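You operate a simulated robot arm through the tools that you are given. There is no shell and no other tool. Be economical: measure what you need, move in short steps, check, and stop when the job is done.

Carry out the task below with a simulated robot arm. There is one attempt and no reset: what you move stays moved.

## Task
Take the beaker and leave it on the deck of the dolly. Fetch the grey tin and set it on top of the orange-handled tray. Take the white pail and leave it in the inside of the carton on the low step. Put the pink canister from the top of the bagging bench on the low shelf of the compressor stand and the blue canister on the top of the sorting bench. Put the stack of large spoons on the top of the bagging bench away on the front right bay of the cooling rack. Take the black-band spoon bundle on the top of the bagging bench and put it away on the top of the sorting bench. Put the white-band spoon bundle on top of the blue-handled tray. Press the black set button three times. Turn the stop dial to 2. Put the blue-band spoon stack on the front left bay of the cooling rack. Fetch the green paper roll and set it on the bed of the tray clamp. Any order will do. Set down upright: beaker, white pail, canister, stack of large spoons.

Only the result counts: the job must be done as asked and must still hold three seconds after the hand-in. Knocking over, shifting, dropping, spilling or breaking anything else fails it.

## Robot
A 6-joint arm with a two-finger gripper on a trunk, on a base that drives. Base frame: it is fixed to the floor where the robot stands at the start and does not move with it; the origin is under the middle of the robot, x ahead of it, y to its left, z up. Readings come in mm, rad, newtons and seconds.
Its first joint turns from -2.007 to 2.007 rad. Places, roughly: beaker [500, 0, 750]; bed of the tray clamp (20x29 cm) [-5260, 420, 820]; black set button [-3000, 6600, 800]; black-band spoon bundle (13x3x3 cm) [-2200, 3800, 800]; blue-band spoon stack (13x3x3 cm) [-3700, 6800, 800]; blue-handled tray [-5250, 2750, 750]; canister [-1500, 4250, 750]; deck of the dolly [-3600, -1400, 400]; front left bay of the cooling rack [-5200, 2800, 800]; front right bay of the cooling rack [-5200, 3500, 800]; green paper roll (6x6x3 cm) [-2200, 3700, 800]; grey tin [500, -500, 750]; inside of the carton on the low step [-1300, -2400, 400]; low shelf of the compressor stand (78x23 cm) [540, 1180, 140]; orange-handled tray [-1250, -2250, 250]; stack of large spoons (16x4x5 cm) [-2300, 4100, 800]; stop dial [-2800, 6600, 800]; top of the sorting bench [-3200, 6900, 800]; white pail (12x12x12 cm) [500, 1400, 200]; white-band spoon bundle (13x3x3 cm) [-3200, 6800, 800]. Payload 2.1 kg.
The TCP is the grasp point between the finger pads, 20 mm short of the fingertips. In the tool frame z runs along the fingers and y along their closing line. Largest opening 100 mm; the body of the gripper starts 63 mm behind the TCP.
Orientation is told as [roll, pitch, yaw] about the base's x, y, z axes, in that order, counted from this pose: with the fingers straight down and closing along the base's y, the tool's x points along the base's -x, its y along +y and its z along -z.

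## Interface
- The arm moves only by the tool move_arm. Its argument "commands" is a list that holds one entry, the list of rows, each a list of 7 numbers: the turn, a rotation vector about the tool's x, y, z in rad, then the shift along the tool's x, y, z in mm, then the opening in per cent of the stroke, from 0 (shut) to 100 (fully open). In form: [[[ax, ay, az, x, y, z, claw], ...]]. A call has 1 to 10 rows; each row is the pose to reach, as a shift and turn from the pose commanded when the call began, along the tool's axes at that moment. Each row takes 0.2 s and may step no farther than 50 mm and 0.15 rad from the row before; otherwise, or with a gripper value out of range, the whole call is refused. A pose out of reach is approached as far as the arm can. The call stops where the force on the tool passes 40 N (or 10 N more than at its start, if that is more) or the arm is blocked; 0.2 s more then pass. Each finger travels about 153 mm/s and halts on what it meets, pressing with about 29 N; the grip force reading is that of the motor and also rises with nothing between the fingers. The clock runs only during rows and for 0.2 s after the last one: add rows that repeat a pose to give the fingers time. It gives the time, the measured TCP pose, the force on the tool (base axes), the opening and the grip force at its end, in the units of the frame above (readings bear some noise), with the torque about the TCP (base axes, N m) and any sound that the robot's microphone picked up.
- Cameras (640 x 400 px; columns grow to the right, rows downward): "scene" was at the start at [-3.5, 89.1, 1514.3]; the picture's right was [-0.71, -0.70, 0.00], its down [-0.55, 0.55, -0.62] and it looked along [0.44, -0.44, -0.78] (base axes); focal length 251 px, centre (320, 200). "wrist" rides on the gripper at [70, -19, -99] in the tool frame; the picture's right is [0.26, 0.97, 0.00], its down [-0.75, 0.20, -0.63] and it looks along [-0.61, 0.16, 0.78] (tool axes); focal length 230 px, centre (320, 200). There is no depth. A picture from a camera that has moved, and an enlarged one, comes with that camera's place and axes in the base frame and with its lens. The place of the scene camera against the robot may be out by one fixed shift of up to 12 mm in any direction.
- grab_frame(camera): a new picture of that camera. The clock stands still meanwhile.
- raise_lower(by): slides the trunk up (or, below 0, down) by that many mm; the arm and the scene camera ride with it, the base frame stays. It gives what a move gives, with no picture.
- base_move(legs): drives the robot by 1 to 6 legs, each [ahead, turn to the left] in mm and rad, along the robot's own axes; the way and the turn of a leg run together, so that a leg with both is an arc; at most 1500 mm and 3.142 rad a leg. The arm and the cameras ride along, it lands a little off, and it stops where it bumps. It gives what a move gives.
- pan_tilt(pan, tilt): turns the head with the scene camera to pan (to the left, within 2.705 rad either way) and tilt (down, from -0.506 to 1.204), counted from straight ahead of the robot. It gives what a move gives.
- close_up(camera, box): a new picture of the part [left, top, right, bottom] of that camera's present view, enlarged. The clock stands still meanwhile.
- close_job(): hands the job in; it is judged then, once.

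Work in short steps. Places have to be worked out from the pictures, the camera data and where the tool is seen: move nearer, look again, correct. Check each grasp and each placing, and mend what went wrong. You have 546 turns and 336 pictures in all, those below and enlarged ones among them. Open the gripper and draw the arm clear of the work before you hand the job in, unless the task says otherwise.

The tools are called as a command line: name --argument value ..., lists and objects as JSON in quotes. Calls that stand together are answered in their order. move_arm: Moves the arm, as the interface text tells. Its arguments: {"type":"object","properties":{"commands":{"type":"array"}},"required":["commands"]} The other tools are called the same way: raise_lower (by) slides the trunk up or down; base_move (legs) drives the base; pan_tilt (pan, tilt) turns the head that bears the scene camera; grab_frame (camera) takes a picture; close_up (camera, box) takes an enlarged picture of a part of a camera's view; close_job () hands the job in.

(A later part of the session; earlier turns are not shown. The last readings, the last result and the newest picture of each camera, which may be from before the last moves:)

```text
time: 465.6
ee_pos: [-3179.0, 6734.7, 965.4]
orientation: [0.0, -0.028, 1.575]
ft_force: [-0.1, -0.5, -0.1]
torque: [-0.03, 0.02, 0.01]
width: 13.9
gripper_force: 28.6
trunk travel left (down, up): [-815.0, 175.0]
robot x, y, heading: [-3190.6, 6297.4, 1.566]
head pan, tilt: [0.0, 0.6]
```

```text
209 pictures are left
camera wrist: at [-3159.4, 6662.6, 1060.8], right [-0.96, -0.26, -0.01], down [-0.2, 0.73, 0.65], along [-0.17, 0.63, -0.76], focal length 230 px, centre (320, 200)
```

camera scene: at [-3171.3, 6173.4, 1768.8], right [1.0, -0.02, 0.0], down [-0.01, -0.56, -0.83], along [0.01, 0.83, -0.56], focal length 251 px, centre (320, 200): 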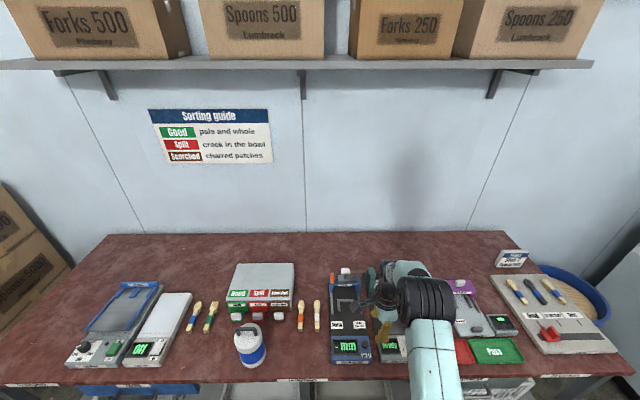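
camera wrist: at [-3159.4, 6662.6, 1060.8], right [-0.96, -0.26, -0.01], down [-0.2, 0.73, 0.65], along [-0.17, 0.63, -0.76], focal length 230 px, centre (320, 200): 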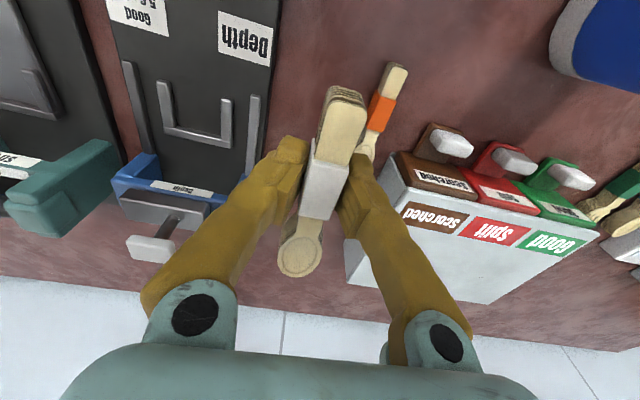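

White-band bundle held. I fix the small tilt, retract, and drive toward the cooling rack area to look.

move_arm --commands '[[[0, 0.028, 0, 40, 0, 0, 5], [0, 0.028, 0, 80, 0, 0, 5], [0, 0.028, 0, 120, 0, 0, 5], [0, 0.028, 0, 120, 0, 0, 5]]]'

base_move --legs '[[-500, 0], [0, 2.451], [1424, 0]]'

pan_tilt --pan 0.1 --tilt 0.45

grab_frame --camera "scene"

pan_tilt --pan -0.9 --tilt 0.45

grab_frame --camera "scene"

```text
time: 466.6
ee_pos: [-3178.0, 6614.4, 962.0]
orientation: [0.0, -0.002, 1.575]
ft_force: [-0.4, -0.2, -0.6]
torque: [0.02, 0.02, -0.01]
width: 13.8
gripper_force: 29.0
trunk travel left (down, up): [-815.0, 175.0]
robot x, y, heading: [-3188.1, 6291.8, 1.56]
head pan, tilt: [0.0, 0.6]
```

```text
time: 481.8
ee_pos: [-4328.0, 4532.9, 962.6]
orientation: [-0.001, -0.001, -2.299]
ft_force: [0.0, 0.0, -0.9]
torque: [0.04, -0.03, 0.01]
width: 13.7
gripper_force: 28.7
trunk travel left (down, up): [-815.0, 175.0]
robot x, y, heading: [-4101.9, 4757.9, -2.301]
head pan, tilt: [0.0, 0.6]
```

```text
time: 482.5
ee_pos: [-4328.8, 4532.2, 961.9]
orientation: [-0.001, 0.0, -2.3]
ft_force: [0.6, -0.1, -0.3]
torque: [-0.02, 0.02, -0.03]
width: 13.9
gripper_force: 29.1
trunk travel left (down, up): [-815.0, 175.0]
robot x, y, heading: [-4104.3, 4760.3, -2.304]
head pan, tilt: [0.099, 0.45]
```

```text
208 pictures are left
camera scene: at [-4012.6, 4639.6, 1642.3], right [-0.81, 0.59, 0.0], down [0.26, 0.35, -0.9], along [-0.53, -0.72, -0.44], focal length 251 px, centre (320, 200)
```

scene: 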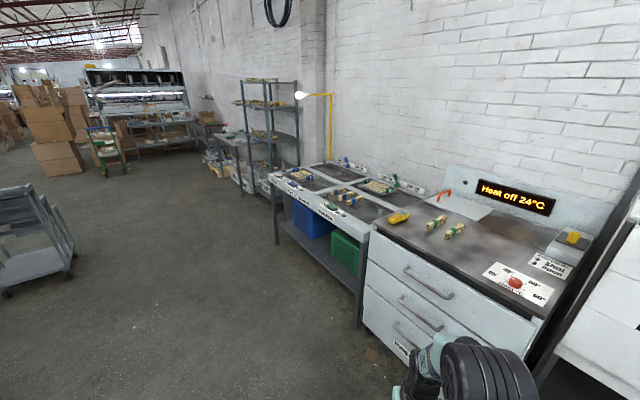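

```text
time: 483.8
ee_pos: [-4327.3, 4532.4, 962.8]
orientation: [0.0, 0.001, -2.298]
ft_force: [0.0, -0.1, -0.2]
torque: [0.0, 0.01, 0.0]
width: 13.9
gripper_force: 29.5
trunk travel left (down, up): [-815.0, 175.0]
robot x, y, heading: [-4109.5, 4761.6, -2.299]
head pan, tilt: [-0.901, 0.45]
```

```text
207 pictures are left
camera scene: at [-4049.8, 4719.4, 1642.3], right [0.06, 1.0, 0.0], down [0.43, -0.03, -0.9], along [-0.9, 0.06, -0.44], focal length 251 px, centre (320, 200)
```

scene: 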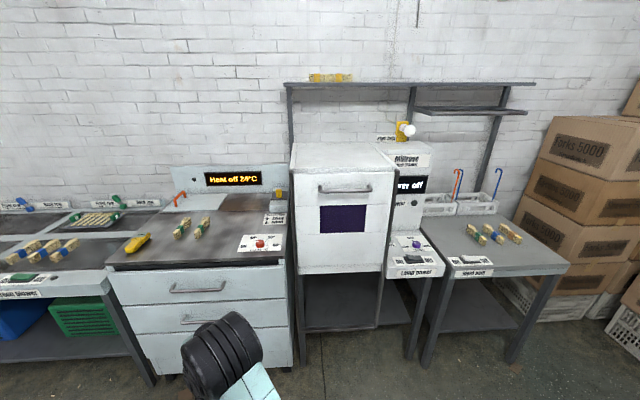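

I zoom on the cooling rack.

pan_tilt --pan 0.1 --tilt 0.45

close_up --camera "scene" --box '[255, 140, 445, 260]'

```text
time: 485.1
ee_pos: [-4328.4, 4532.7, 962.1]
orientation: [0.001, 0.002, -2.299]
ft_force: [-0.2, 0.1, 0.3]
torque: [-0.03, 0.0, -0.02]
width: 13.8
gripper_force: 29.2
trunk travel left (down, up): [-815.0, 175.0]
robot x, y, heading: [-4107.8, 4764.4, -2.302]
head pan, tilt: [0.099, 0.45]
```

```text
3.33 times, centred on (350, 200) of scene
camera zoom: at [-4012.6, 4639.7, 1642.3], right [-0.81, 0.59, 0.0], down [0.26, 0.35, -0.9], along [-0.53, -0.72, -0.44], focal length 837 px, centre (220, 200)
```

zoom: 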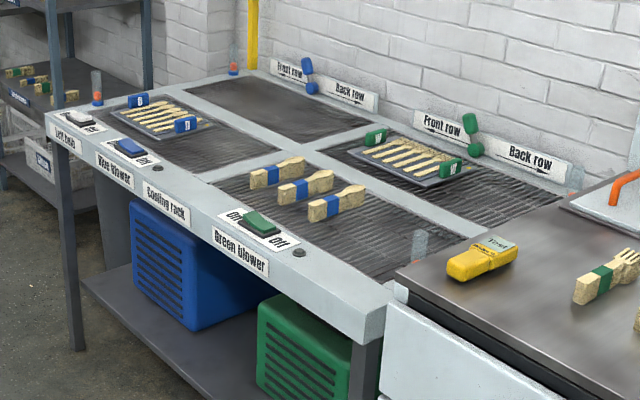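

The rack's front edge is at x≈-4915 and the blue-handled tray at about (-5205,2740), far inside. I drive in front of it and look.

base_move --legs '[[0, 0.575], [1000, 0], [1000, 0], [0, -1.415]]'

pan_tilt --pan 0.0 --tilt 0.7

grab_frame --camera "scene"

```text
time: 500.1
ee_pos: [-4730.0, 2805.8, 962.2]
orientation: [0.001, -0.002, 3.14]
ft_force: [0.4, -0.8, -0.5]
torque: [0.01, -0.04, 0.0]
width: 13.9
gripper_force: 29.0
trunk travel left (down, up): [-815.0, 175.0]
robot x, y, heading: [-4409.7, 2789.2, 3.137]
head pan, tilt: [0.099, 0.45]
```

```text
time: 500.9
ee_pos: [-4730.2, 2805.7, 962.0]
orientation: [0.0, 0.0, 3.14]
ft_force: [-0.1, -0.1, 0.1]
torque: [0.0, 0.01, 0.0]
width: 13.7
gripper_force: 29.2
trunk travel left (down, up): [-815.0, 175.0]
robot x, y, heading: [-4411.2, 2787.7, 3.137]
head pan, tilt: [0.0, 0.7]
```

```text
205 pictures are left
camera scene: at [-4434.7, 2652.9, 1620.2], right [0.01, 1.0, 0.0], down [0.64, 0.0, -0.77], along [-0.77, 0.01, -0.64], focal length 251 px, centre (320, 200)
```

scene: 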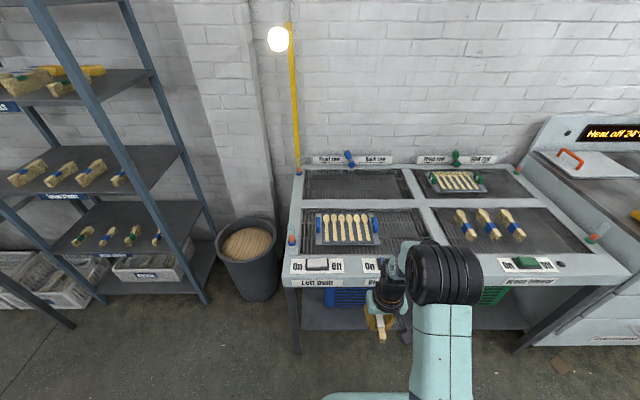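

close_up --camera "scene" --box '[270, 160, 430, 290]'

close_up --camera "scene" --box '[270, 260, 530, 400]'

```text
3.08 times, centred on (350, 225) of scene
camera zoom: at [-4434.7, 2652.9, 1620.2], right [0.01, 1.0, 0.0], down [0.64, 0.0, -0.77], along [-0.77, 0.01, -0.64], focal length 773 px, centre (228, 123)
```

zoom: 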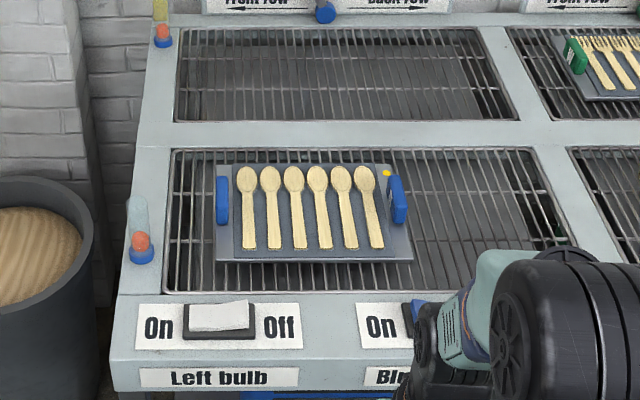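

```text
2.46 times, centred on (400, 330) of scene
camera zoom: at [-4434.7, 2652.9, 1620.2], right [0.01, 1.0, 0.0], down [0.64, 0.0, -0.77], along [-0.77, 0.01, -0.64], focal length 618 px, centre (123, -120)
```

zoom: 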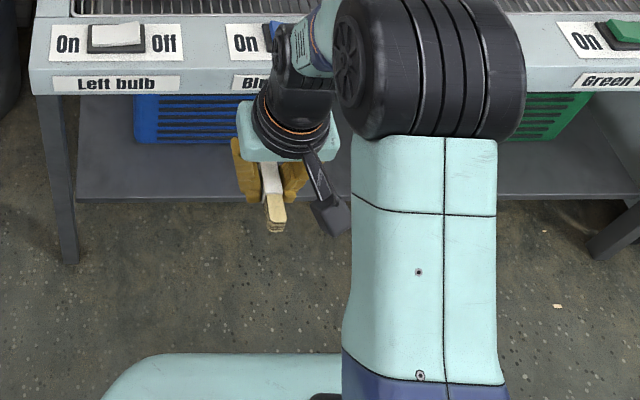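

Tray spans x -5315..-5120, y 2638..2914 on the front-left bay; rack edge ≈-4960 with switches near it. I rotate the bundle crosswise (along y) and drive closer.

move_arm --commands '[[[0, 0, 0.15, 0, 0, 0, 5], [0, 0, 0.3, 0, 0, 0, 5], [0, 0, 0.45, 0, 0, 0, 5], [0, 0, 0.6, 0, 0, 0, 5], [0, 0, 0.75, 0, 0, 0, 5], [0, 0, 0.9, 0, 0, 0, 5], [0, 0, 1.05, 0, 0, 0, 5], [0, 0, 1.2, 0, 0, 0, 5], [0, 0, 1.35, 0, 0, 0, 5], [0, 0, 1.5, 0, 0, 0, 5]]]'

move_arm --commands '[[[0, 0, 0.07, 15, 40, 0, 5], [0, 0, 0.07, 30, 80, 0, 5], [0, 0, 0.07, 30, 80, 0, 5]]]'

base_move --legs '[[280, 0]]'

grab_frame --camera "wrist"

grab_frame --camera "scene"

```text
time: 503.1
ee_pos: [-4729.9, 2805.7, 961.8]
orientation: [-0.001, 0.0, 1.638]
ft_force: [-0.9, -0.3, -0.3]
torque: [0.0, 0.0, 0.03]
width: 14.0
gripper_force: 28.5
trunk travel left (down, up): [-815.0, 175.0]
robot x, y, heading: [-4412.0, 2789.8, 3.131]
head pan, tilt: [0.0, 0.7]
```

```text
time: 503.9
ee_pos: [-4807.3, 2772.3, 960.6]
orientation: [-0.001, 0.0, 1.569]
ft_force: [0.8, 0.0, 0.3]
torque: [-0.01, 0.02, 0.03]
width: 13.9
gripper_force: 28.9
trunk travel left (down, up): [-815.0, 175.0]
robot x, y, heading: [-4410.9, 2790.6, 3.137]
head pan, tilt: [0.0, 0.7]
```

```text
time: 505.8
ee_pos: [-5086.3, 2769.9, 960.1]
orientation: [0.0, -0.001, 1.577]
ft_force: [0.0, 0.1, -0.6]
torque: [-0.04, -0.01, 0.0]
width: 13.9
gripper_force: 29.0
trunk travel left (down, up): [-815.0, 175.0]
robot x, y, heading: [-4692.7, 2788.4, -3.139]
head pan, tilt: [0.0, 0.7]
```

```text
202 pictures are left
camera wrist: at [-5067.0, 2700.3, 1058.6], right [-0.96, -0.27, 0.0], down [-0.21, 0.75, 0.63], along [-0.17, 0.61, -0.78], focal length 230 px, centre (320, 200)
```

wrist: 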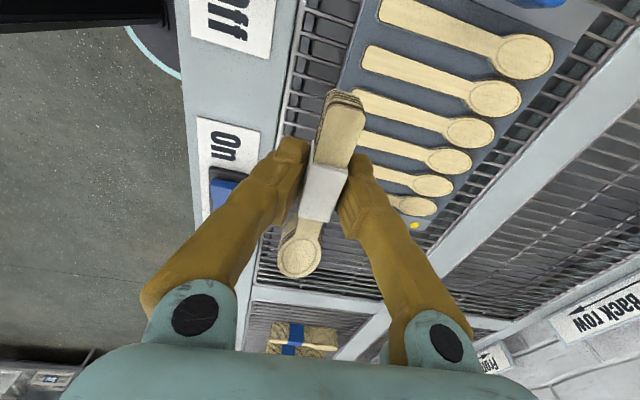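

```text
201 pictures are left
camera scene: at [-4712.1, 2653.5, 1620.2], right [0.0, 1.0, 0.0], down [0.64, 0.0, -0.77], along [-0.77, 0.0, -0.64], focal length 251 px, centre (320, 200)
```

scene: 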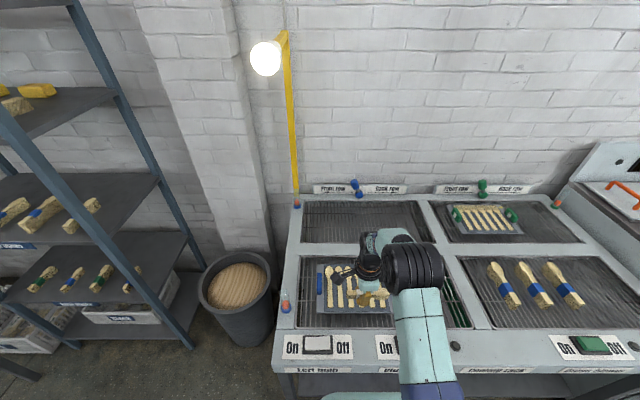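

I move to (-5155,2778) over the tray's front part and look again.

base_move --legs '[[28, 0]]'

move_arm --commands '[[[0, 0, 0, -4, 20, 30, 5], [0, 0, 0, -8, 40, 60, 5], [0, 0, 0, -8, 40, 80, 5], [0, 0, 0, -8, 40, 80, 5]]]'

grab_frame --camera "wrist"

close_up --camera "scene" --box '[290, 220, 470, 350]'

```text
time: 506.6
ee_pos: [-5109.9, 2769.5, 962.1]
orientation: [0.004, 0.001, 1.579]
ft_force: [0.6, 1.0, -0.4]
torque: [-0.04, 0.06, 0.02]
width: 13.8
gripper_force: 28.9
trunk travel left (down, up): [-815.0, 175.0]
robot x, y, heading: [-4718.6, 2791.7, -3.141]
head pan, tilt: [0.0, 0.7]
```

```text
time: 507.6
ee_pos: [-5153.6, 2777.7, 879.8]
orientation: [0.003, 0.001, 1.578]
ft_force: [0.0, -0.4, 0.2]
torque: [-0.02, 0.05, 0.0]
width: 14.0
gripper_force: 28.5
trunk travel left (down, up): [-815.0, 175.0]
robot x, y, heading: [-4717.4, 2790.5, -3.139]
head pan, tilt: [0.0, 0.7]
```

```text
200 pictures are left
camera wrist: at [-5134.2, 2707.7, 977.7], right [-0.96, -0.27, 0.0], down [-0.21, 0.75, 0.63], along [-0.17, 0.61, -0.78], focal length 230 px, centre (320, 200)
```

wrist: 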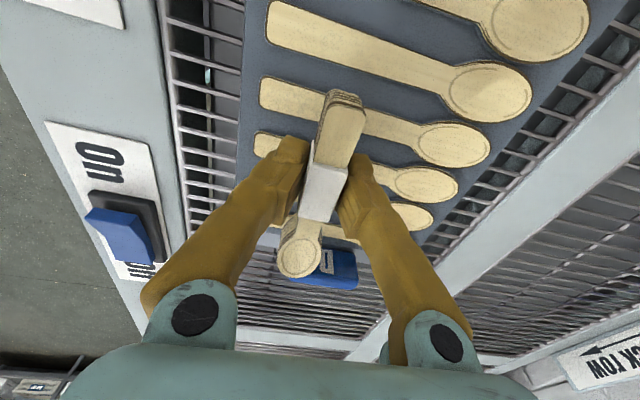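

```text
3.08 times, centred on (380, 285) of scene
camera zoom: at [-4740.4, 2653.4, 1620.1], right [0.0, 1.0, 0.0], down [0.64, 0.0, -0.77], along [-0.77, 0.0, -0.64], focal length 773 px, centre (135, -62)
```

zoom: 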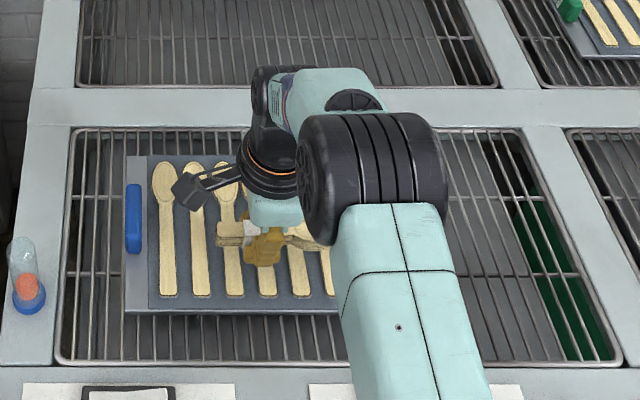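

Good position above the tray. I lower in steps.

move_arm --commands '[[[0, 0, 0, 0, 0, 15, 5], [0, 0, 0, 0, 0, 28, 5], [0, 0, 0, 0, 0, 28, 5]]]'

move_arm --commands '[[[0, 0, 0, 0, 0, 4, 5], [0, 0, 0, 0, 0, 8, 5], [0, 0, 0, 0, 0, 8, 5]]]'

move_arm --commands '[[[0, 0, 0, 0, 0, 4, 5], [0, 0, 0, 0, 0, 7, 5], [0, 0, 0, 0, 0, 7, 5]]]'

```text
time: 508.4
ee_pos: [-5154.0, 2778.2, 852.2]
orientation: [0.001, 0.001, 1.579]
ft_force: [-0.2, -0.4, -0.3]
torque: [0.01, -0.01, -0.02]
width: 13.9
gripper_force: 29.2
trunk travel left (down, up): [-815.0, 175.0]
robot x, y, heading: [-4719.9, 2789.4, -3.138]
head pan, tilt: [0.0, 0.7]
```

```text
time: 509.2
ee_pos: [-5153.7, 2777.0, 850.1]
orientation: [0.015, 0.0, 1.581]
ft_force: [4.7, -0.6, 22.3]
torque: [0.45, -0.32, -0.02]
width: 13.9
gripper_force: 29.2
trunk travel left (down, up): [-815.0, 175.0]
robot x, y, heading: [-4716.5, 2789.9, -3.146]
head pan, tilt: [0.0, 0.7]
stopped in row 3: the force on the tool passed its limit at 43 N (the readings are from after the stop); the commanded pose is now the measured one
```

```text
time: 509.6
ee_pos: [-5154.7, 2777.2, 849.9]
orientation: [0.022, -0.001, 1.581]
ft_force: [11.2, 0.5, 28.7]
torque: [0.24, -0.58, -0.04]
width: 14.1
gripper_force: 29.0
trunk travel left (down, up): [-815.0, 175.0]
robot x, y, heading: [-4718.6, 2791.8, -3.139]
head pan, tilt: [0.0, 0.7]
stopped in row 1: the force on the tool passed its limit at 43 N (the readings are from after the stop); the commanded pose is now the measured one
```

Contact at TCP ≈851 (tray top ≈831). I ease up 2 mm and release slowly.

move_arm --commands '[[[0, 0, 0, 0, 0, -2, 5], [0, 0, 0, 0, 0, -2, 16], [0, 0, 0, 0, 0, -2, 30], [0, 0, 0, 0, 0, -2, 45], [0, 0, 0, 0, 0, -2, 45]]]'

move_arm --commands '[[[0, 0, 0, 0, 0, -30, 45], [0, 0, 0, 0, 0, -70, 45], [0, 0, 0, 0, 0, -110, 45], [0, 0, 0, 0, 0, -110, 45]]]'

grab_frame --camera "wrist"

```text
time: 510.6
ee_pos: [-5162.9, 2777.0, 851.7]
orientation: [0.033, -0.001, 1.581]
ft_force: [-4.1, -0.7, 25.1]
torque: [-0.03, -0.57, 0.0]
width: 40.7
gripper_force: 0.0
trunk travel left (down, up): [-815.0, 175.0]
robot x, y, heading: [-4718.2, 2792.4, -3.136]
head pan, tilt: [0.0, 0.7]
stopped in row 5: the force on the tool passed its limit at 42 N (the readings are from after the stop); the commanded pose is now the measured one
```

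```text
time: 511.6
ee_pos: [-5161.0, 2777.9, 958.7]
orientation: [0.022, 0.001, 1.579]
ft_force: [0.1, 0.4, -0.2]
torque: [0.01, -0.02, 0.0]
width: 45.0
gripper_force: 0.0
trunk travel left (down, up): [-815.0, 175.0]
robot x, y, heading: [-4723.1, 2789.0, -3.144]
head pan, tilt: [0.0, 0.7]
```

```text
198 pictures are left
camera wrist: at [-5138.5, 2708.9, 1055.9], right [-0.96, -0.27, 0.02], down [-0.19, 0.75, 0.63], along [-0.19, 0.61, -0.77], focal length 230 px, centre (320, 200)
```

wrist: 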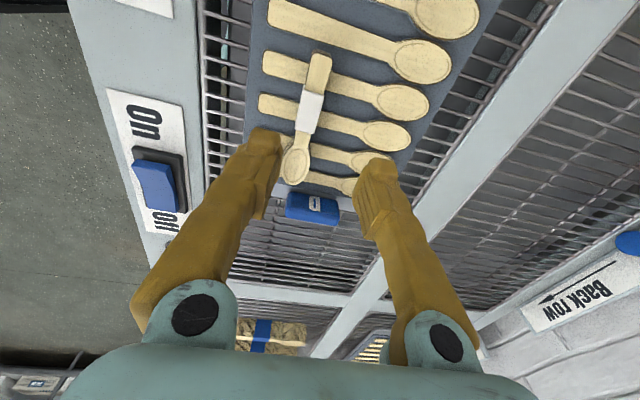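

The white-band bundle lies on the blue-handled tray. Next I go to the front of the bagging bench for the black-band bundle and green roll.

base_move --legs '[[-250, 0]]'

move_arm --commands '[[[0.022, 0, 0, 0, -40, 0, 60], [0.022, 0, 0, 0, -80, 0, 60], [0.022, 0, 0, 0, -120, 0, 60]]]'

base_move --legs '[[0, -3.045], [1150, 0], [1130, 0], [0, 1.475]]'

pan_tilt --pan 0.0 --tilt 0.6

grab_frame --camera "scene"

```text
time: 513.5
ee_pos: [-4910.1, 2780.4, 958.2]
orientation: [0.023, 0.001, 1.579]
ft_force: [-0.4, -0.1, 0.5]
torque: [0.03, 0.01, 0.01]
width: 45.0
gripper_force: 0.2
trunk travel left (down, up): [-815.0, 175.0]
robot x, y, heading: [-4465.8, 2788.5, -3.144]
head pan, tilt: [0.0, 0.7]
```

```text
time: 514.3
ee_pos: [-4786.5, 2781.2, 956.0]
orientation: [0.004, 0.002, 1.58]
ft_force: [0.8, -0.3, 0.2]
torque: [0.0, 0.03, -0.01]
width: 59.9
gripper_force: 0.1
trunk travel left (down, up): [-815.0, 175.0]
robot x, y, heading: [-4462.5, 2792.9, -3.144]
head pan, tilt: [0.0, 0.7]
```

```text
time: 536.1
ee_pos: [-2258.0, 3414.0, 955.4]
orientation: [0.002, 0.001, 0.08]
ft_force: [-0.7, -1.0, 0.2]
torque: [0.02, 0.03, 0.04]
width: 60.0
gripper_force: 0.1
trunk travel left (down, up): [-815.0, 175.0]
robot x, y, heading: [-2225.1, 3096.7, 1.642]
head pan, tilt: [0.0, 0.7]
```

```text
time: 536.8
ee_pos: [-2258.2, 3412.4, 955.4]
orientation: [0.001, -0.002, 0.079]
ft_force: [0.0, 0.0, 0.4]
torque: [0.02, 0.03, 0.0]
width: 59.9
gripper_force: 0.0
trunk travel left (down, up): [-815.0, 175.0]
robot x, y, heading: [-2227.5, 3097.2, 1.64]
head pan, tilt: [0.0, 0.6]
```

```text
197 pictures are left
camera scene: at [-2363.2, 3115.6, 1628.7], right [1.0, 0.07, 0.0], down [0.04, -0.56, -0.82], along [-0.06, 0.82, -0.57], focal length 251 px, centre (320, 200)
```

scene: 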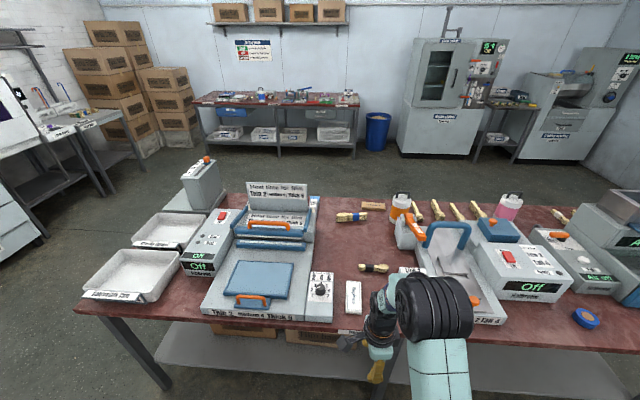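

close_up --camera "scene" --box '[300, 190, 440, 330]'

grab_frame --camera "wrist"

```text
2.86 times, centred on (370, 260) of scene
camera zoom: at [-2363.2, 3115.6, 1628.7], right [1.0, 0.07, 0.0], down [0.04, -0.56, -0.82], along [-0.06, 0.82, -0.57], focal length 718 px, centre (177, 29)
```

zoom: 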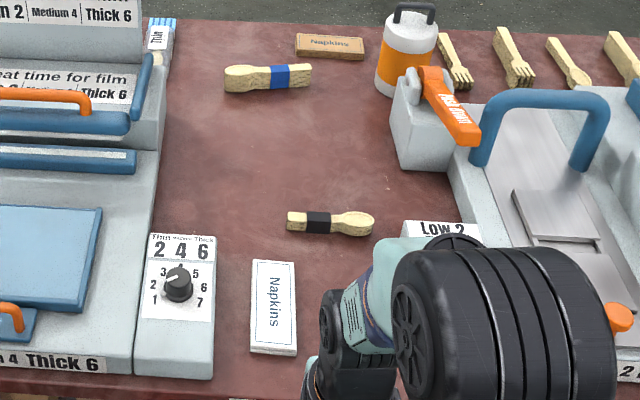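

```text
195 pictures are left
camera wrist: at [-2325.4, 3388.8, 1053.3], right [-0.33, 0.94, 0.0], down [0.73, 0.26, 0.63], along [0.59, 0.21, -0.78], focal length 230 px, centre (320, 200)
```

wrist: 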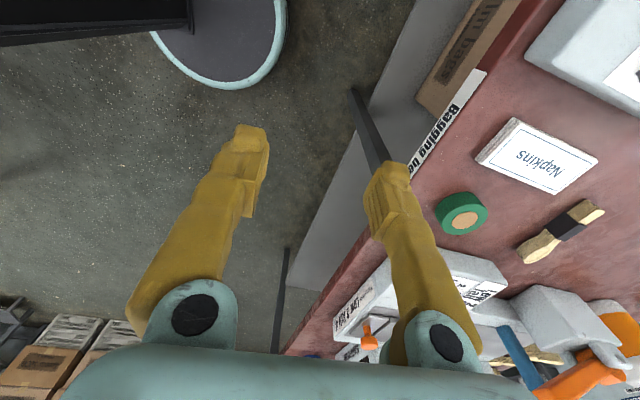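

The black-band bundle is at about (-2200,3805), along x; edge at y=3570. The large (taller, 15 cm) stack at (-2275,4113) matches "stack of large spoons". I square up and drive in.

base_move --legs '[[0, -0.07], [235, 0]]'

move_arm --commands '[[[0, 0, 0, 0, 40, 0, 60], [0, 0, 0, 0, 80, 0, 60], [0, 0, 0, 0, 110, 0, 60], [0, 0, 0, 0, 110, 0, 60]]]'

grab_frame --camera "wrist"

```text
time: 539.0
ee_pos: [-2234.2, 3646.0, 957.1]
orientation: [0.003, 0.001, 0.007]
ft_force: [0.8, 0.7, 0.1]
torque: [-0.02, 0.01, 0.04]
width: 60.0
gripper_force: 0.1
trunk travel left (down, up): [-815.0, 175.0]
robot x, y, heading: [-2222.4, 3325.2, 1.569]
head pan, tilt: [0.0, 0.6]
```

```text
time: 540.0
ee_pos: [-2234.1, 3756.5, 958.0]
orientation: [0.001, 0.001, 0.008]
ft_force: [0.4, -0.2, -0.7]
torque: [0.03, 0.0, 0.0]
width: 60.0
gripper_force: 0.1
trunk travel left (down, up): [-815.0, 175.0]
robot x, y, heading: [-2225.9, 3325.5, 1.572]
head pan, tilt: [0.0, 0.6]
```

```text
194 pictures are left
camera wrist: at [-2303.4, 3737.7, 1055.0], right [-0.26, 0.96, 0.0], down [0.75, 0.2, 0.63], along [0.61, 0.17, -0.78], focal length 230 px, centre (320, 200)
```

wrist: 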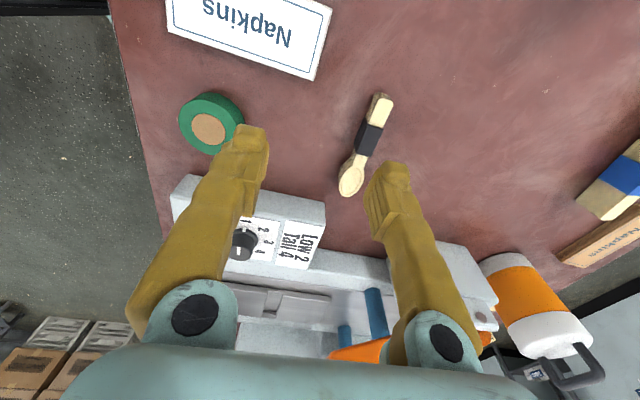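

Bundle centre ≈(-2202,3817), tilted 0.07 rad. I edge 45 mm nearer and align.

base_move --legs '[[45, 0]]'

move_arm --commands '[[[0, 0, -0.066, -15, 8, 20, 50], [0, 0, -0.066, -30, 16, 50, 42], [0, 0, -0.066, -30, 16, 80, 42], [0, 0, -0.066, -30, 16, 80, 42]]]'

grab_frame --camera "wrist"

```text
time: 540.9
ee_pos: [-2235.1, 3794.4, 961.5]
orientation: [0.011, 0.0, 0.009]
ft_force: [1.0, 0.1, 0.4]
torque: [0.02, 0.0, 0.05]
width: 60.0
gripper_force: 0.1
trunk travel left (down, up): [-815.0, 175.0]
robot x, y, heading: [-2222.6, 3367.1, 1.575]
head pan, tilt: [0.0, 0.6]
```

```text
time: 541.9
ee_pos: [-2202.7, 3817.0, 880.0]
orientation: [0.005, 0.0, 0.076]
ft_force: [0.2, 0.1, -0.3]
torque: [-0.01, 0.01, 0.01]
width: 42.1
gripper_force: 0.0
trunk travel left (down, up): [-815.0, 175.0]
robot x, y, heading: [-2223.9, 3369.8, 1.572]
head pan, tilt: [0.0, 0.6]
```

```text
193 pictures are left
camera wrist: at [-2271.9, 3793.1, 976.4], right [-0.33, 0.94, 0.0], down [0.73, 0.25, 0.63], along [0.59, 0.21, -0.78], focal length 230 px, centre (320, 200)
```

wrist: 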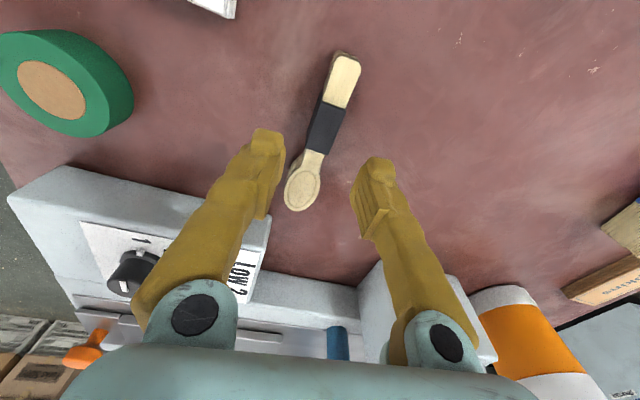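

Aligned. I descend to TCP ≈821 and close.

move_arm --commands '[[[0, 0, 0, 0, 1, 25, 42], [0, 0, 0, 0, 1, 50, 42], [0, 0, 0, 0, 1, 58, 42], [0, 0, 0, 0, 1, 58, 42]]]'

move_arm --commands '[[[0, 0, 0, 0, 0, 0, 20], [0, 0, 0, 0, 0, 0, 5], [0, 0, 0, 0, 0, 0, 5]]]'

grab_frame --camera "wrist"

```text
time: 542.9
ee_pos: [-2205.6, 3819.8, 821.3]
orientation: [0.006, 0.001, 0.075]
ft_force: [-0.6, 0.8, 0.3]
torque: [-0.02, 0.01, -0.02]
width: 41.9
gripper_force: 0.0
trunk travel left (down, up): [-815.0, 175.0]
robot x, y, heading: [-2220.7, 3370.5, 1.568]
head pan, tilt: [0.0, 0.6]
```

```text
time: 543.7
ee_pos: [-2205.7, 3817.4, 822.0]
orientation: [0.005, -0.001, 0.075]
ft_force: [0.5, 0.2, -0.1]
torque: [-0.01, 0.02, 0.02]
width: 13.9
gripper_force: 28.8
trunk travel left (down, up): [-815.0, 175.0]
robot x, y, heading: [-2224.4, 3371.7, 1.574]
head pan, tilt: [0.0, 0.6]
```

```text
192 pictures are left
camera wrist: at [-2273.6, 3793.9, 919.0], right [-0.33, 0.94, 0.0], down [0.73, 0.25, 0.63], along [0.59, 0.21, -0.78], focal length 230 px, centre (320, 200)
```

wrist: 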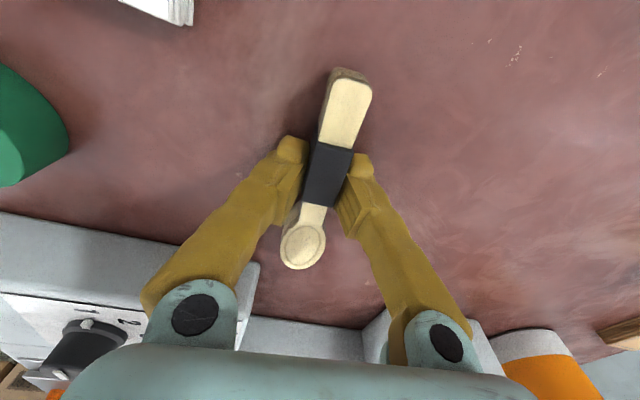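

Gripped. I lift and drive around the bench's left end to the sorting bench.

move_arm --commands '[[[0, 0, 0, 0, 0, -40, 5], [0, 0, 0, 0, 0, -80, 5], [0, 0, 0, 0, 0, -120, 5], [0, 0, 0, 0, 0, -150, 5]]]'

base_move --legs '[[-250, 0]]'

move_arm --commands '[[[0, 0, 0, 0, -45, 0, 5], [0, 0, 0, 0, -90, 0, 5], [0, 0, 0, 0, -120, 0, 5]]]'

base_move --legs '[[0, 1.571], [1320, 0], [0, -1.571], [1450, 0], [1400, 0]]'

pan_tilt --pan 0.0 --tilt 0.7

grab_frame --camera "scene"

```text
time: 544.7
ee_pos: [-2203.2, 3815.7, 971.3]
orientation: [0.005, -0.001, 0.076]
ft_force: [-0.4, -1.0, -0.6]
torque: [0.0, 0.0, 0.01]
width: 13.9
gripper_force: 29.0
trunk travel left (down, up): [-815.0, 175.0]
robot x, y, heading: [-2227.2, 3367.8, 1.575]
head pan, tilt: [0.0, 0.6]
```

```text
time: 546.5
ee_pos: [-2203.7, 3568.4, 970.6]
orientation: [0.004, 0.001, 0.07]
ft_force: [0.1, 0.7, -0.4]
torque: [0.01, 0.04, 0.01]
width: 13.9
gripper_force: 28.7
trunk travel left (down, up): [-815.0, 175.0]
robot x, y, heading: [-2225.6, 3121.3, 1.57]
head pan, tilt: [0.0, 0.6]
```

```text
time: 547.3
ee_pos: [-2193.9, 3447.8, 971.1]
orientation: [0.007, -0.001, 0.07]
ft_force: [0.4, -0.3, -0.9]
torque: [0.02, 0.02, 0.03]
width: 13.8
gripper_force: 29.2
trunk travel left (down, up): [-815.0, 175.0]
robot x, y, heading: [-2222.9, 3124.0, 1.569]
head pan, tilt: [0.0, 0.6]
```

```text
time: 574.8
ee_pos: [-3409.7, 6333.1, 970.8]
orientation: [0.004, 0.001, 0.057]
ft_force: [-0.1, 0.0, -0.4]
torque: [-0.01, 0.0, -0.02]
width: 13.8
gripper_force: 29.1
trunk travel left (down, up): [-815.0, 175.0]
robot x, y, heading: [-3448.3, 6004.7, 1.554]
head pan, tilt: [0.0, 0.6]
```

```text
time: 575.5
ee_pos: [-3410.6, 6333.7, 970.3]
orientation: [0.005, 0.0, 0.056]
ft_force: [0.3, 0.1, -1.3]
torque: [-0.02, 0.02, -0.01]
width: 14.0
gripper_force: 28.8
trunk travel left (down, up): [-815.0, 175.0]
robot x, y, heading: [-3446.9, 6011.1, 1.554]
head pan, tilt: [0.0, 0.7]
```

```text
191 pictures are left
camera scene: at [-3582.3, 6038.6, 1620.1], right [1.0, -0.02, 0.0], down [-0.01, -0.64, -0.77], along [0.01, 0.76, -0.64], focal length 251 px, centre (320, 200)
```

scene: 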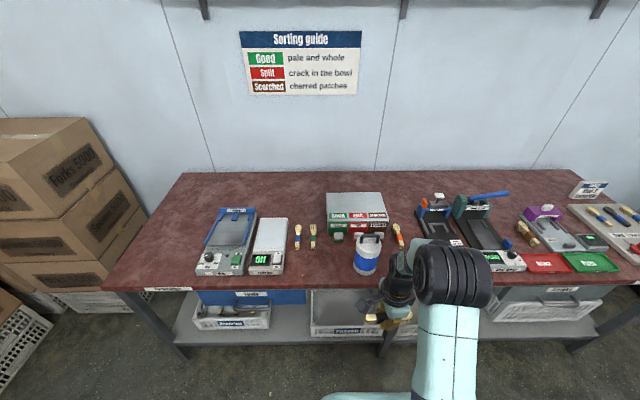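

I shift left 130 mm and approach the free strip near (-3540,6590).

base_move --legs '[[0, 1.588], [130, 0], [0, -1.571], [250, 0]]'

grab_frame --camera "wrist"

close_up --camera "scene" --box '[210, 240, 450, 390]'

```text
time: 586.0
ee_pos: [-3538.4, 6583.2, 970.9]
orientation: [0.003, 0.0, 0.063]
ft_force: [0.4, 0.2, 0.1]
torque: [0.02, -0.01, 0.02]
width: 14.0
gripper_force: 28.6
trunk travel left (down, up): [-815.0, 175.0]
robot x, y, heading: [-3572.3, 6257.3, 1.557]
head pan, tilt: [0.0, 0.7]
```

```text
190 pictures are left
camera wrist: at [-3605.4, 6559.4, 1068.6], right [-0.32, 0.95, 0.01], down [0.74, 0.24, 0.63], along [0.6, 0.2, -0.78], focal length 230 px, centre (320, 200)
```

wrist: 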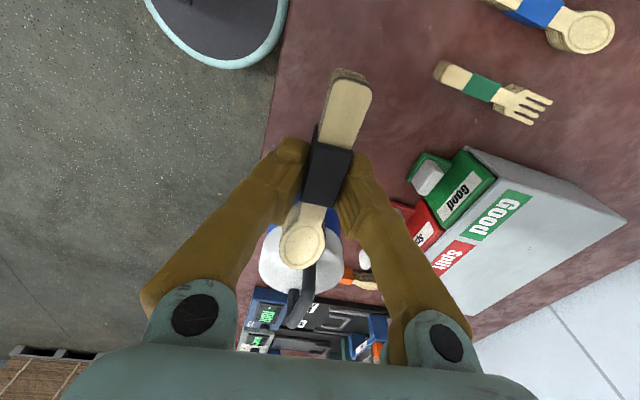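

```text
2.67 times, centred on (330, 315) of scene
camera zoom: at [-3708.3, 6286.4, 1620.2], right [1.0, -0.01, 0.0], down [-0.01, -0.64, -0.77], along [0.01, 0.77, -0.64], focal length 670 px, centre (293, -107)
```

zoom: 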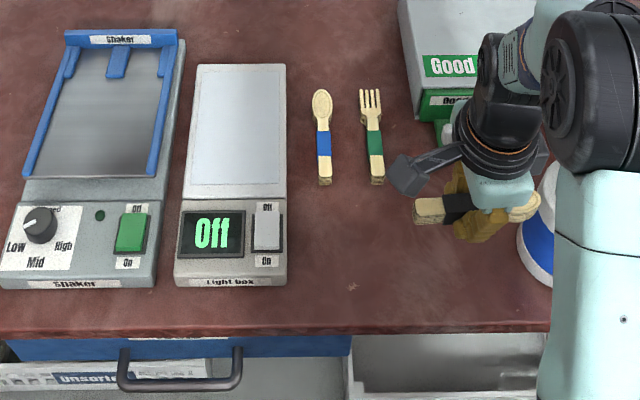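

I shift 15 mm away from the canister and lower to just above the table, then feel for it.

move_arm --commands '[[[0, 0, 0, 15, 5, 30, 5], [0, 0, 0, 15, 5, 75, 5], [0, 0, 0, 15, 5, 115, 5], [0, 0, 0, 15, 5, 140, 5], [0, 0, 0, 15, 5, 140, 5]]]'

move_arm --commands '[[[0, 0, 0, 0, 0, 3, 5], [0, 0, 0, 0, 0, 6, 5], [0, 0, 0, 0, 0, 6, 5]]]'

```text
time: 587.1
ee_pos: [-3553.6, 6587.3, 828.2]
orientation: [0.004, 0.001, 0.063]
ft_force: [0.0, 0.6, -0.5]
torque: [0.0, 0.02, 0.01]
width: 13.9
gripper_force: 29.5
trunk travel left (down, up): [-815.0, 175.0]
robot x, y, heading: [-3568.0, 6255.7, 1.557]
head pan, tilt: [0.0, 0.7]
```

```text
time: 588.0
ee_pos: [-3552.7, 6589.4, 823.7]
orientation: [0.004, 0.0, 0.063]
ft_force: [0.9, 0.0, -0.4]
torque: [0.01, -0.03, 0.0]
width: 14.1
gripper_force: 29.2
trunk travel left (down, up): [-815.0, 175.0]
robot x, y, heading: [-3573.9, 6261.1, 1.557]
head pan, tilt: [0.0, 0.7]
```

move_arm --commands '[[[0, 0, 0, 0, 0, 2, 5], [0, 0, 0, 0, 0, 2, 5]]]'

move_arm --commands '[[[0, 0, 0, 0, 0, 0, 15], [0, 0, 0, 0, 0, 0, 25], [0, 0, 0, 0, 0, 0, 42], [0, 0, 0, 0, 0, 0, 42], [0, 0, 0, 0, 0, -40, 42], [0, 0, 0, 0, 0, -80, 42], [0, 0, 0, 0, 0, -120, 42], [0, 0, 0, 0, 0, -120, 42]]]'

grab_frame --camera "wrist"

```text
time: 588.5
ee_pos: [-3552.5, 6588.2, 822.9]
orientation: [0.004, 0.0, 0.062]
ft_force: [0.4, -0.1, -1.1]
torque: [-0.03, 0.0, -0.01]
width: 13.9
gripper_force: 29.2
trunk travel left (down, up): [-815.0, 175.0]
robot x, y, heading: [-3571.5, 6259.2, 1.562]
head pan, tilt: [0.0, 0.7]
```

```text
time: 590.4
ee_pos: [-3552.4, 6588.6, 942.5]
orientation: [0.003, 0.0, 0.062]
ft_force: [0.0, 0.6, -0.4]
torque: [0.0, 0.0, 0.0]
width: 42.1
gripper_force: 0.1
trunk travel left (down, up): [-815.0, 175.0]
robot x, y, heading: [-3573.8, 6259.7, 1.557]
head pan, tilt: [0.0, 0.7]
```

```text
188 pictures are left
camera wrist: at [-3621.0, 6565.1, 1040.0], right [-0.32, 0.95, 0.0], down [0.74, 0.24, 0.63], along [0.6, 0.2, -0.78], focal length 230 px, centre (320, 200)
```

wrist: 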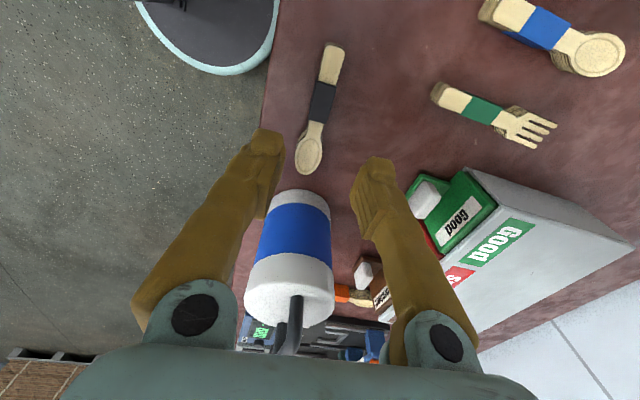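

Black-band bundle placed. Now the blue-band spoon at about (-3663,6742): I sidestep left, rotate the tool square, and look.

base_move --legs '[[-150, 0], [0, 0.513], [185, 0], [0, -0.5]]'

move_arm --commands '[[[0, 0, -0.15, 0, 0, 0, 50], [0, 0, -0.3, 0, 0, 0, 50], [0, 0, -0.45, 0, 0, 0, 50], [0, 0, -0.6, 0, 0, 0, 50], [0, 0, -0.75, 0, 0, 0, 50], [0, 0, -0.9, 0, 0, 0, 50], [0, 0, -1.05, 0, 0, 0, 50], [0, 0, -1.2, 0, 0, 0, 50], [0, 0, -1.35, 0, 0, 0, 50], [0, 0, -1.5, 0, 0, 0, 50]]]'

grab_frame --camera "wrist"

```text
time: 595.7
ee_pos: [-3647.5, 6606.8, 941.5]
orientation: [0.006, 0.0, 0.069]
ft_force: [-0.2, 0.0, -0.2]
torque: [-0.01, -0.02, -0.03]
width: 41.9
gripper_force: 0.0
trunk travel left (down, up): [-815.0, 175.0]
robot x, y, heading: [-3664.3, 6272.7, 1.567]
head pan, tilt: [0.0, 0.7]
```

```text
time: 597.9
ee_pos: [-3646.7, 6606.7, 942.2]
orientation: [-0.001, -0.007, 1.574]
ft_force: [0.2, -0.1, 0.2]
torque: [0.0, -0.01, -0.01]
width: 50.0
gripper_force: 0.2
trunk travel left (down, up): [-815.0, 175.0]
robot x, y, heading: [-3663.0, 6271.8, 1.568]
head pan, tilt: [0.0, 0.7]
```

```text
187 pictures are left
camera wrist: at [-3627.4, 6535.9, 1039.6], right [-0.97, -0.26, 0.0], down [-0.2, 0.75, 0.63], along [-0.16, 0.61, -0.77], focal length 230 px, centre (320, 200)
```

wrist: 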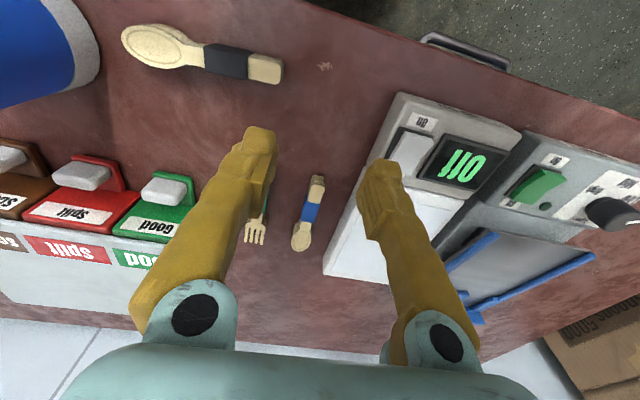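

Blue band ≈(-3667,6736), light box edge ≈-3703 beside it. I move over it with a narrow 32% opening.

base_move --legs '[[28, 0]]'

move_arm --commands '[[[0, 0, 0, -35, 7, 10, 40], [0, 0, 0, -70, 14, 25, 32], [0, 0, 0, -103, 20, 50, 32], [0, 0, 0, -103, 20, 60, 32], [0, 0, 0, -103, 20, 60, 32]]]'

grab_frame --camera "wrist"

```text
time: 598.7
ee_pos: [-3644.9, 6628.5, 943.9]
orientation: [0.0, -0.012, 1.571]
ft_force: [0.6, -0.4, 0.6]
torque: [0.07, 0.01, -0.02]
width: 50.2
gripper_force: 0.1
trunk travel left (down, up): [-815.0, 175.0]
robot x, y, heading: [-3664.0, 6301.4, 1.564]
head pan, tilt: [0.0, 0.7]
```

```text
time: 599.9
ee_pos: [-3666.1, 6736.3, 882.0]
orientation: [-0.001, -0.004, 1.57]
ft_force: [0.3, 0.5, 0.4]
torque: [0.01, 0.04, 0.0]
width: 32.0
gripper_force: 0.1
trunk travel left (down, up): [-815.0, 175.0]
robot x, y, heading: [-3666.9, 6302.8, 1.568]
head pan, tilt: [0.0, 0.7]
```

```text
186 pictures are left
camera wrist: at [-3647.3, 6665.9, 980.6], right [-0.97, -0.26, 0.0], down [-0.2, 0.75, 0.63], along [-0.16, 0.61, -0.77], focal length 230 px, centre (320, 200)
```

wrist: 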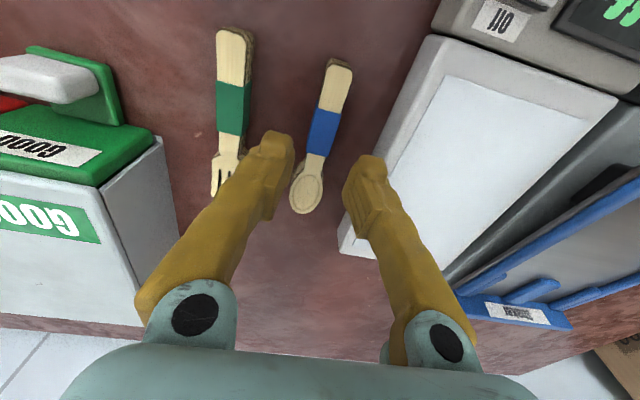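

move_arm --commands '[[[0, 0, 0, 0, 1, 25, 32], [0, 0, 0, 0, 1, 48, 32], [0, 0, 0, 0, 1, 60, 32], [0, 0, 0, 0, 1, 60, 32]]]'

grab_frame --camera "wrist"

```text
time: 600.9
ee_pos: [-3667.1, 6737.2, 824.2]
orientation: [0.001, -0.006, 1.572]
ft_force: [0.1, 0.3, 0.1]
torque: [0.0, 0.0, 0.0]
width: 31.9
gripper_force: 0.0
trunk travel left (down, up): [-815.0, 175.0]
robot x, y, heading: [-3662.2, 6304.4, 1.568]
head pan, tilt: [0.0, 0.7]
```

```text
185 pictures are left
camera wrist: at [-3648.2, 6667.4, 921.7], right [-0.97, -0.26, 0.0], down [-0.2, 0.75, 0.63], along [-0.16, 0.61, -0.77], focal length 230 px, centre (320, 200)
```

wrist: 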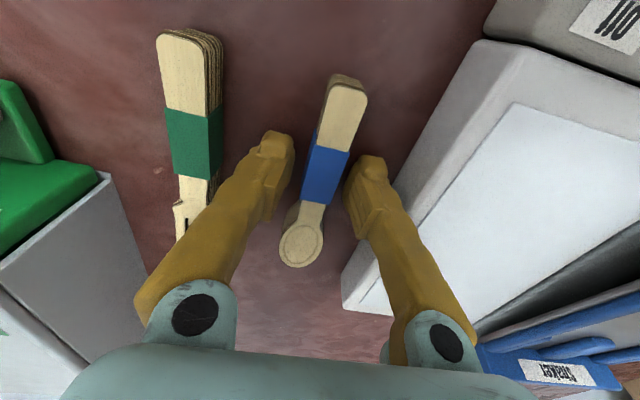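

Bundle is between the fingers. I close and lift.

move_arm --commands '[[[0, 0, 0, 0, 0, 2, 20], [0, 0, 0, 0, 0, 2, 5], [0, 0, 0, 0, 0, 2, 5], [0, 0, 0, 0, 0, 2, 5]]]'

move_arm --commands '[[[0, 0, 0, 0, 0, -40, 5], [0, 0, 0, 0, 0, -80, 5], [0, 0, 0, 0, 0, -120, 5], [0, 0, 0, 0, 0, -150, 5], [0, 0, 0, 45, 0, -150, 5], [0, 0, 0, 90, 0, -150, 5], [0, 0, 0, 110, 0, -150, 5]]]'

grab_frame --camera "wrist"

```text
time: 601.9
ee_pos: [-3666.3, 6738.9, 821.9]
orientation: [-0.002, -0.004, 1.57]
ft_force: [0.0, 0.1, 0.3]
torque: [0.0, 0.0, -0.01]
width: 13.9
gripper_force: 29.2
trunk travel left (down, up): [-815.0, 175.0]
robot x, y, heading: [-3662.3, 6301.6, 1.566]
head pan, tilt: [0.0, 0.7]
```

```text
time: 603.5
ee_pos: [-3667.1, 6626.6, 970.8]
orientation: [0.0, -0.007, 1.571]
ft_force: [0.1, 0.1, -0.2]
torque: [-0.01, 0.02, 0.0]
width: 14.1
gripper_force: 28.9
trunk travel left (down, up): [-815.0, 175.0]
robot x, y, heading: [-3663.0, 6302.8, 1.572]
head pan, tilt: [0.0, 0.7]
```

```text
184 pictures are left
camera wrist: at [-3648.8, 6556.4, 1068.7], right [-0.97, -0.26, 0.0], down [-0.2, 0.75, 0.63], along [-0.16, 0.61, -0.77], focal length 230 px, centre (320, 200)
```

wrist: 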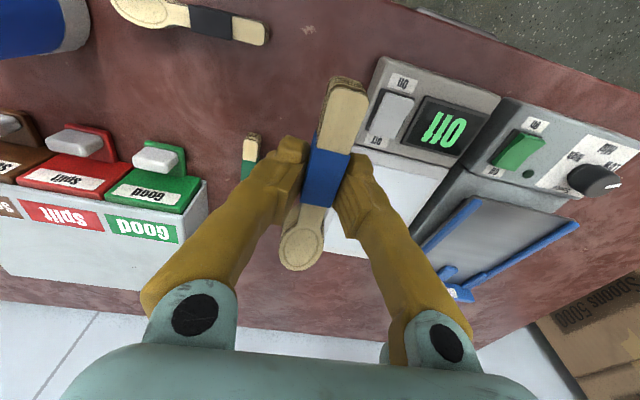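

Blue-band bundle held. I drive to the cooling rack's front-left bay.

base_move --legs '[[-550, 0], [0, 2.873], [1425, 0], [1420, 0], [0, -1.302]]'

grab_frame --camera "scene"

```text
time: 630.2
ee_pos: [-4786.7, 2985.5, 971.7]
orientation: [0.001, -0.006, 3.117]
ft_force: [0.3, 0.2, -0.5]
torque: [0.03, 0.01, 0.02]
width: 13.8
gripper_force: 29.1
trunk travel left (down, up): [-815.0, 175.0]
robot x, y, heading: [-4458.9, 2979.8, 3.115]
head pan, tilt: [0.0, 0.7]
```

```text
183 pictures are left
camera scene: at [-4489.0, 2846.9, 1620.1], right [0.03, 1.0, 0.0], down [0.64, -0.02, -0.76], along [-0.76, 0.02, -0.64], focal length 251 px, centre (320, 200)
```

scene: 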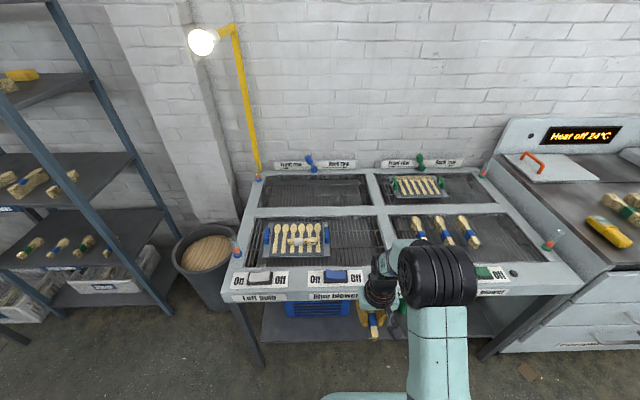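

close_up --camera "scene" --box '[230, 190, 430, 315]'

close_up --camera "scene" --box '[380, 190, 580, 315]'

```text
3.20 times, centred on (330, 252) of scene
camera zoom: at [-4489.0, 2846.9, 1620.1], right [0.03, 1.0, 0.0], down [0.64, -0.02, -0.76], along [-0.76, 0.02, -0.64], focal length 804 px, centre (288, 32)
```

zoom: 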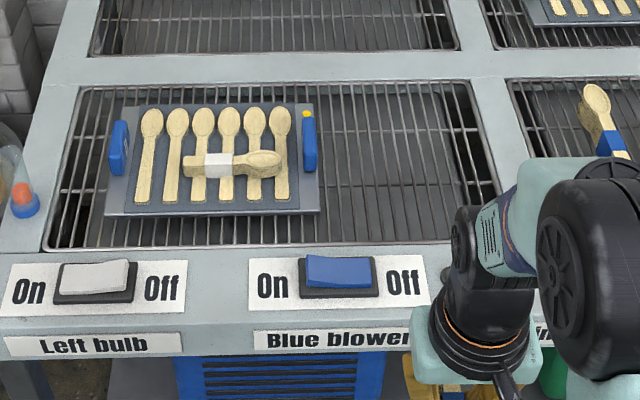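

```text
3.20 times, centred on (480, 252) of scene
camera zoom: at [-4489.0, 2846.9, 1620.1], right [0.03, 1.0, 0.0], down [0.64, -0.02, -0.76], along [-0.76, 0.02, -0.64], focal length 804 px, centre (-192, 32)
```

zoom: 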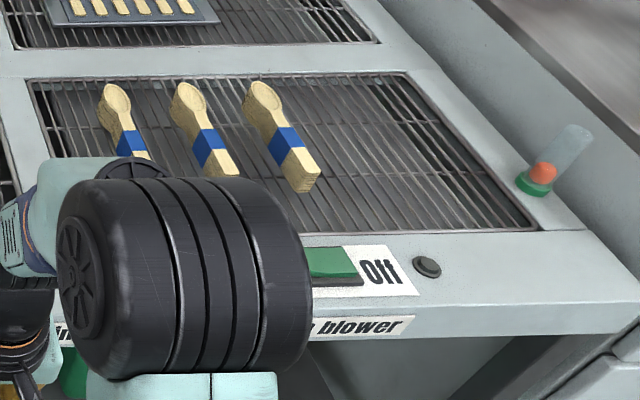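

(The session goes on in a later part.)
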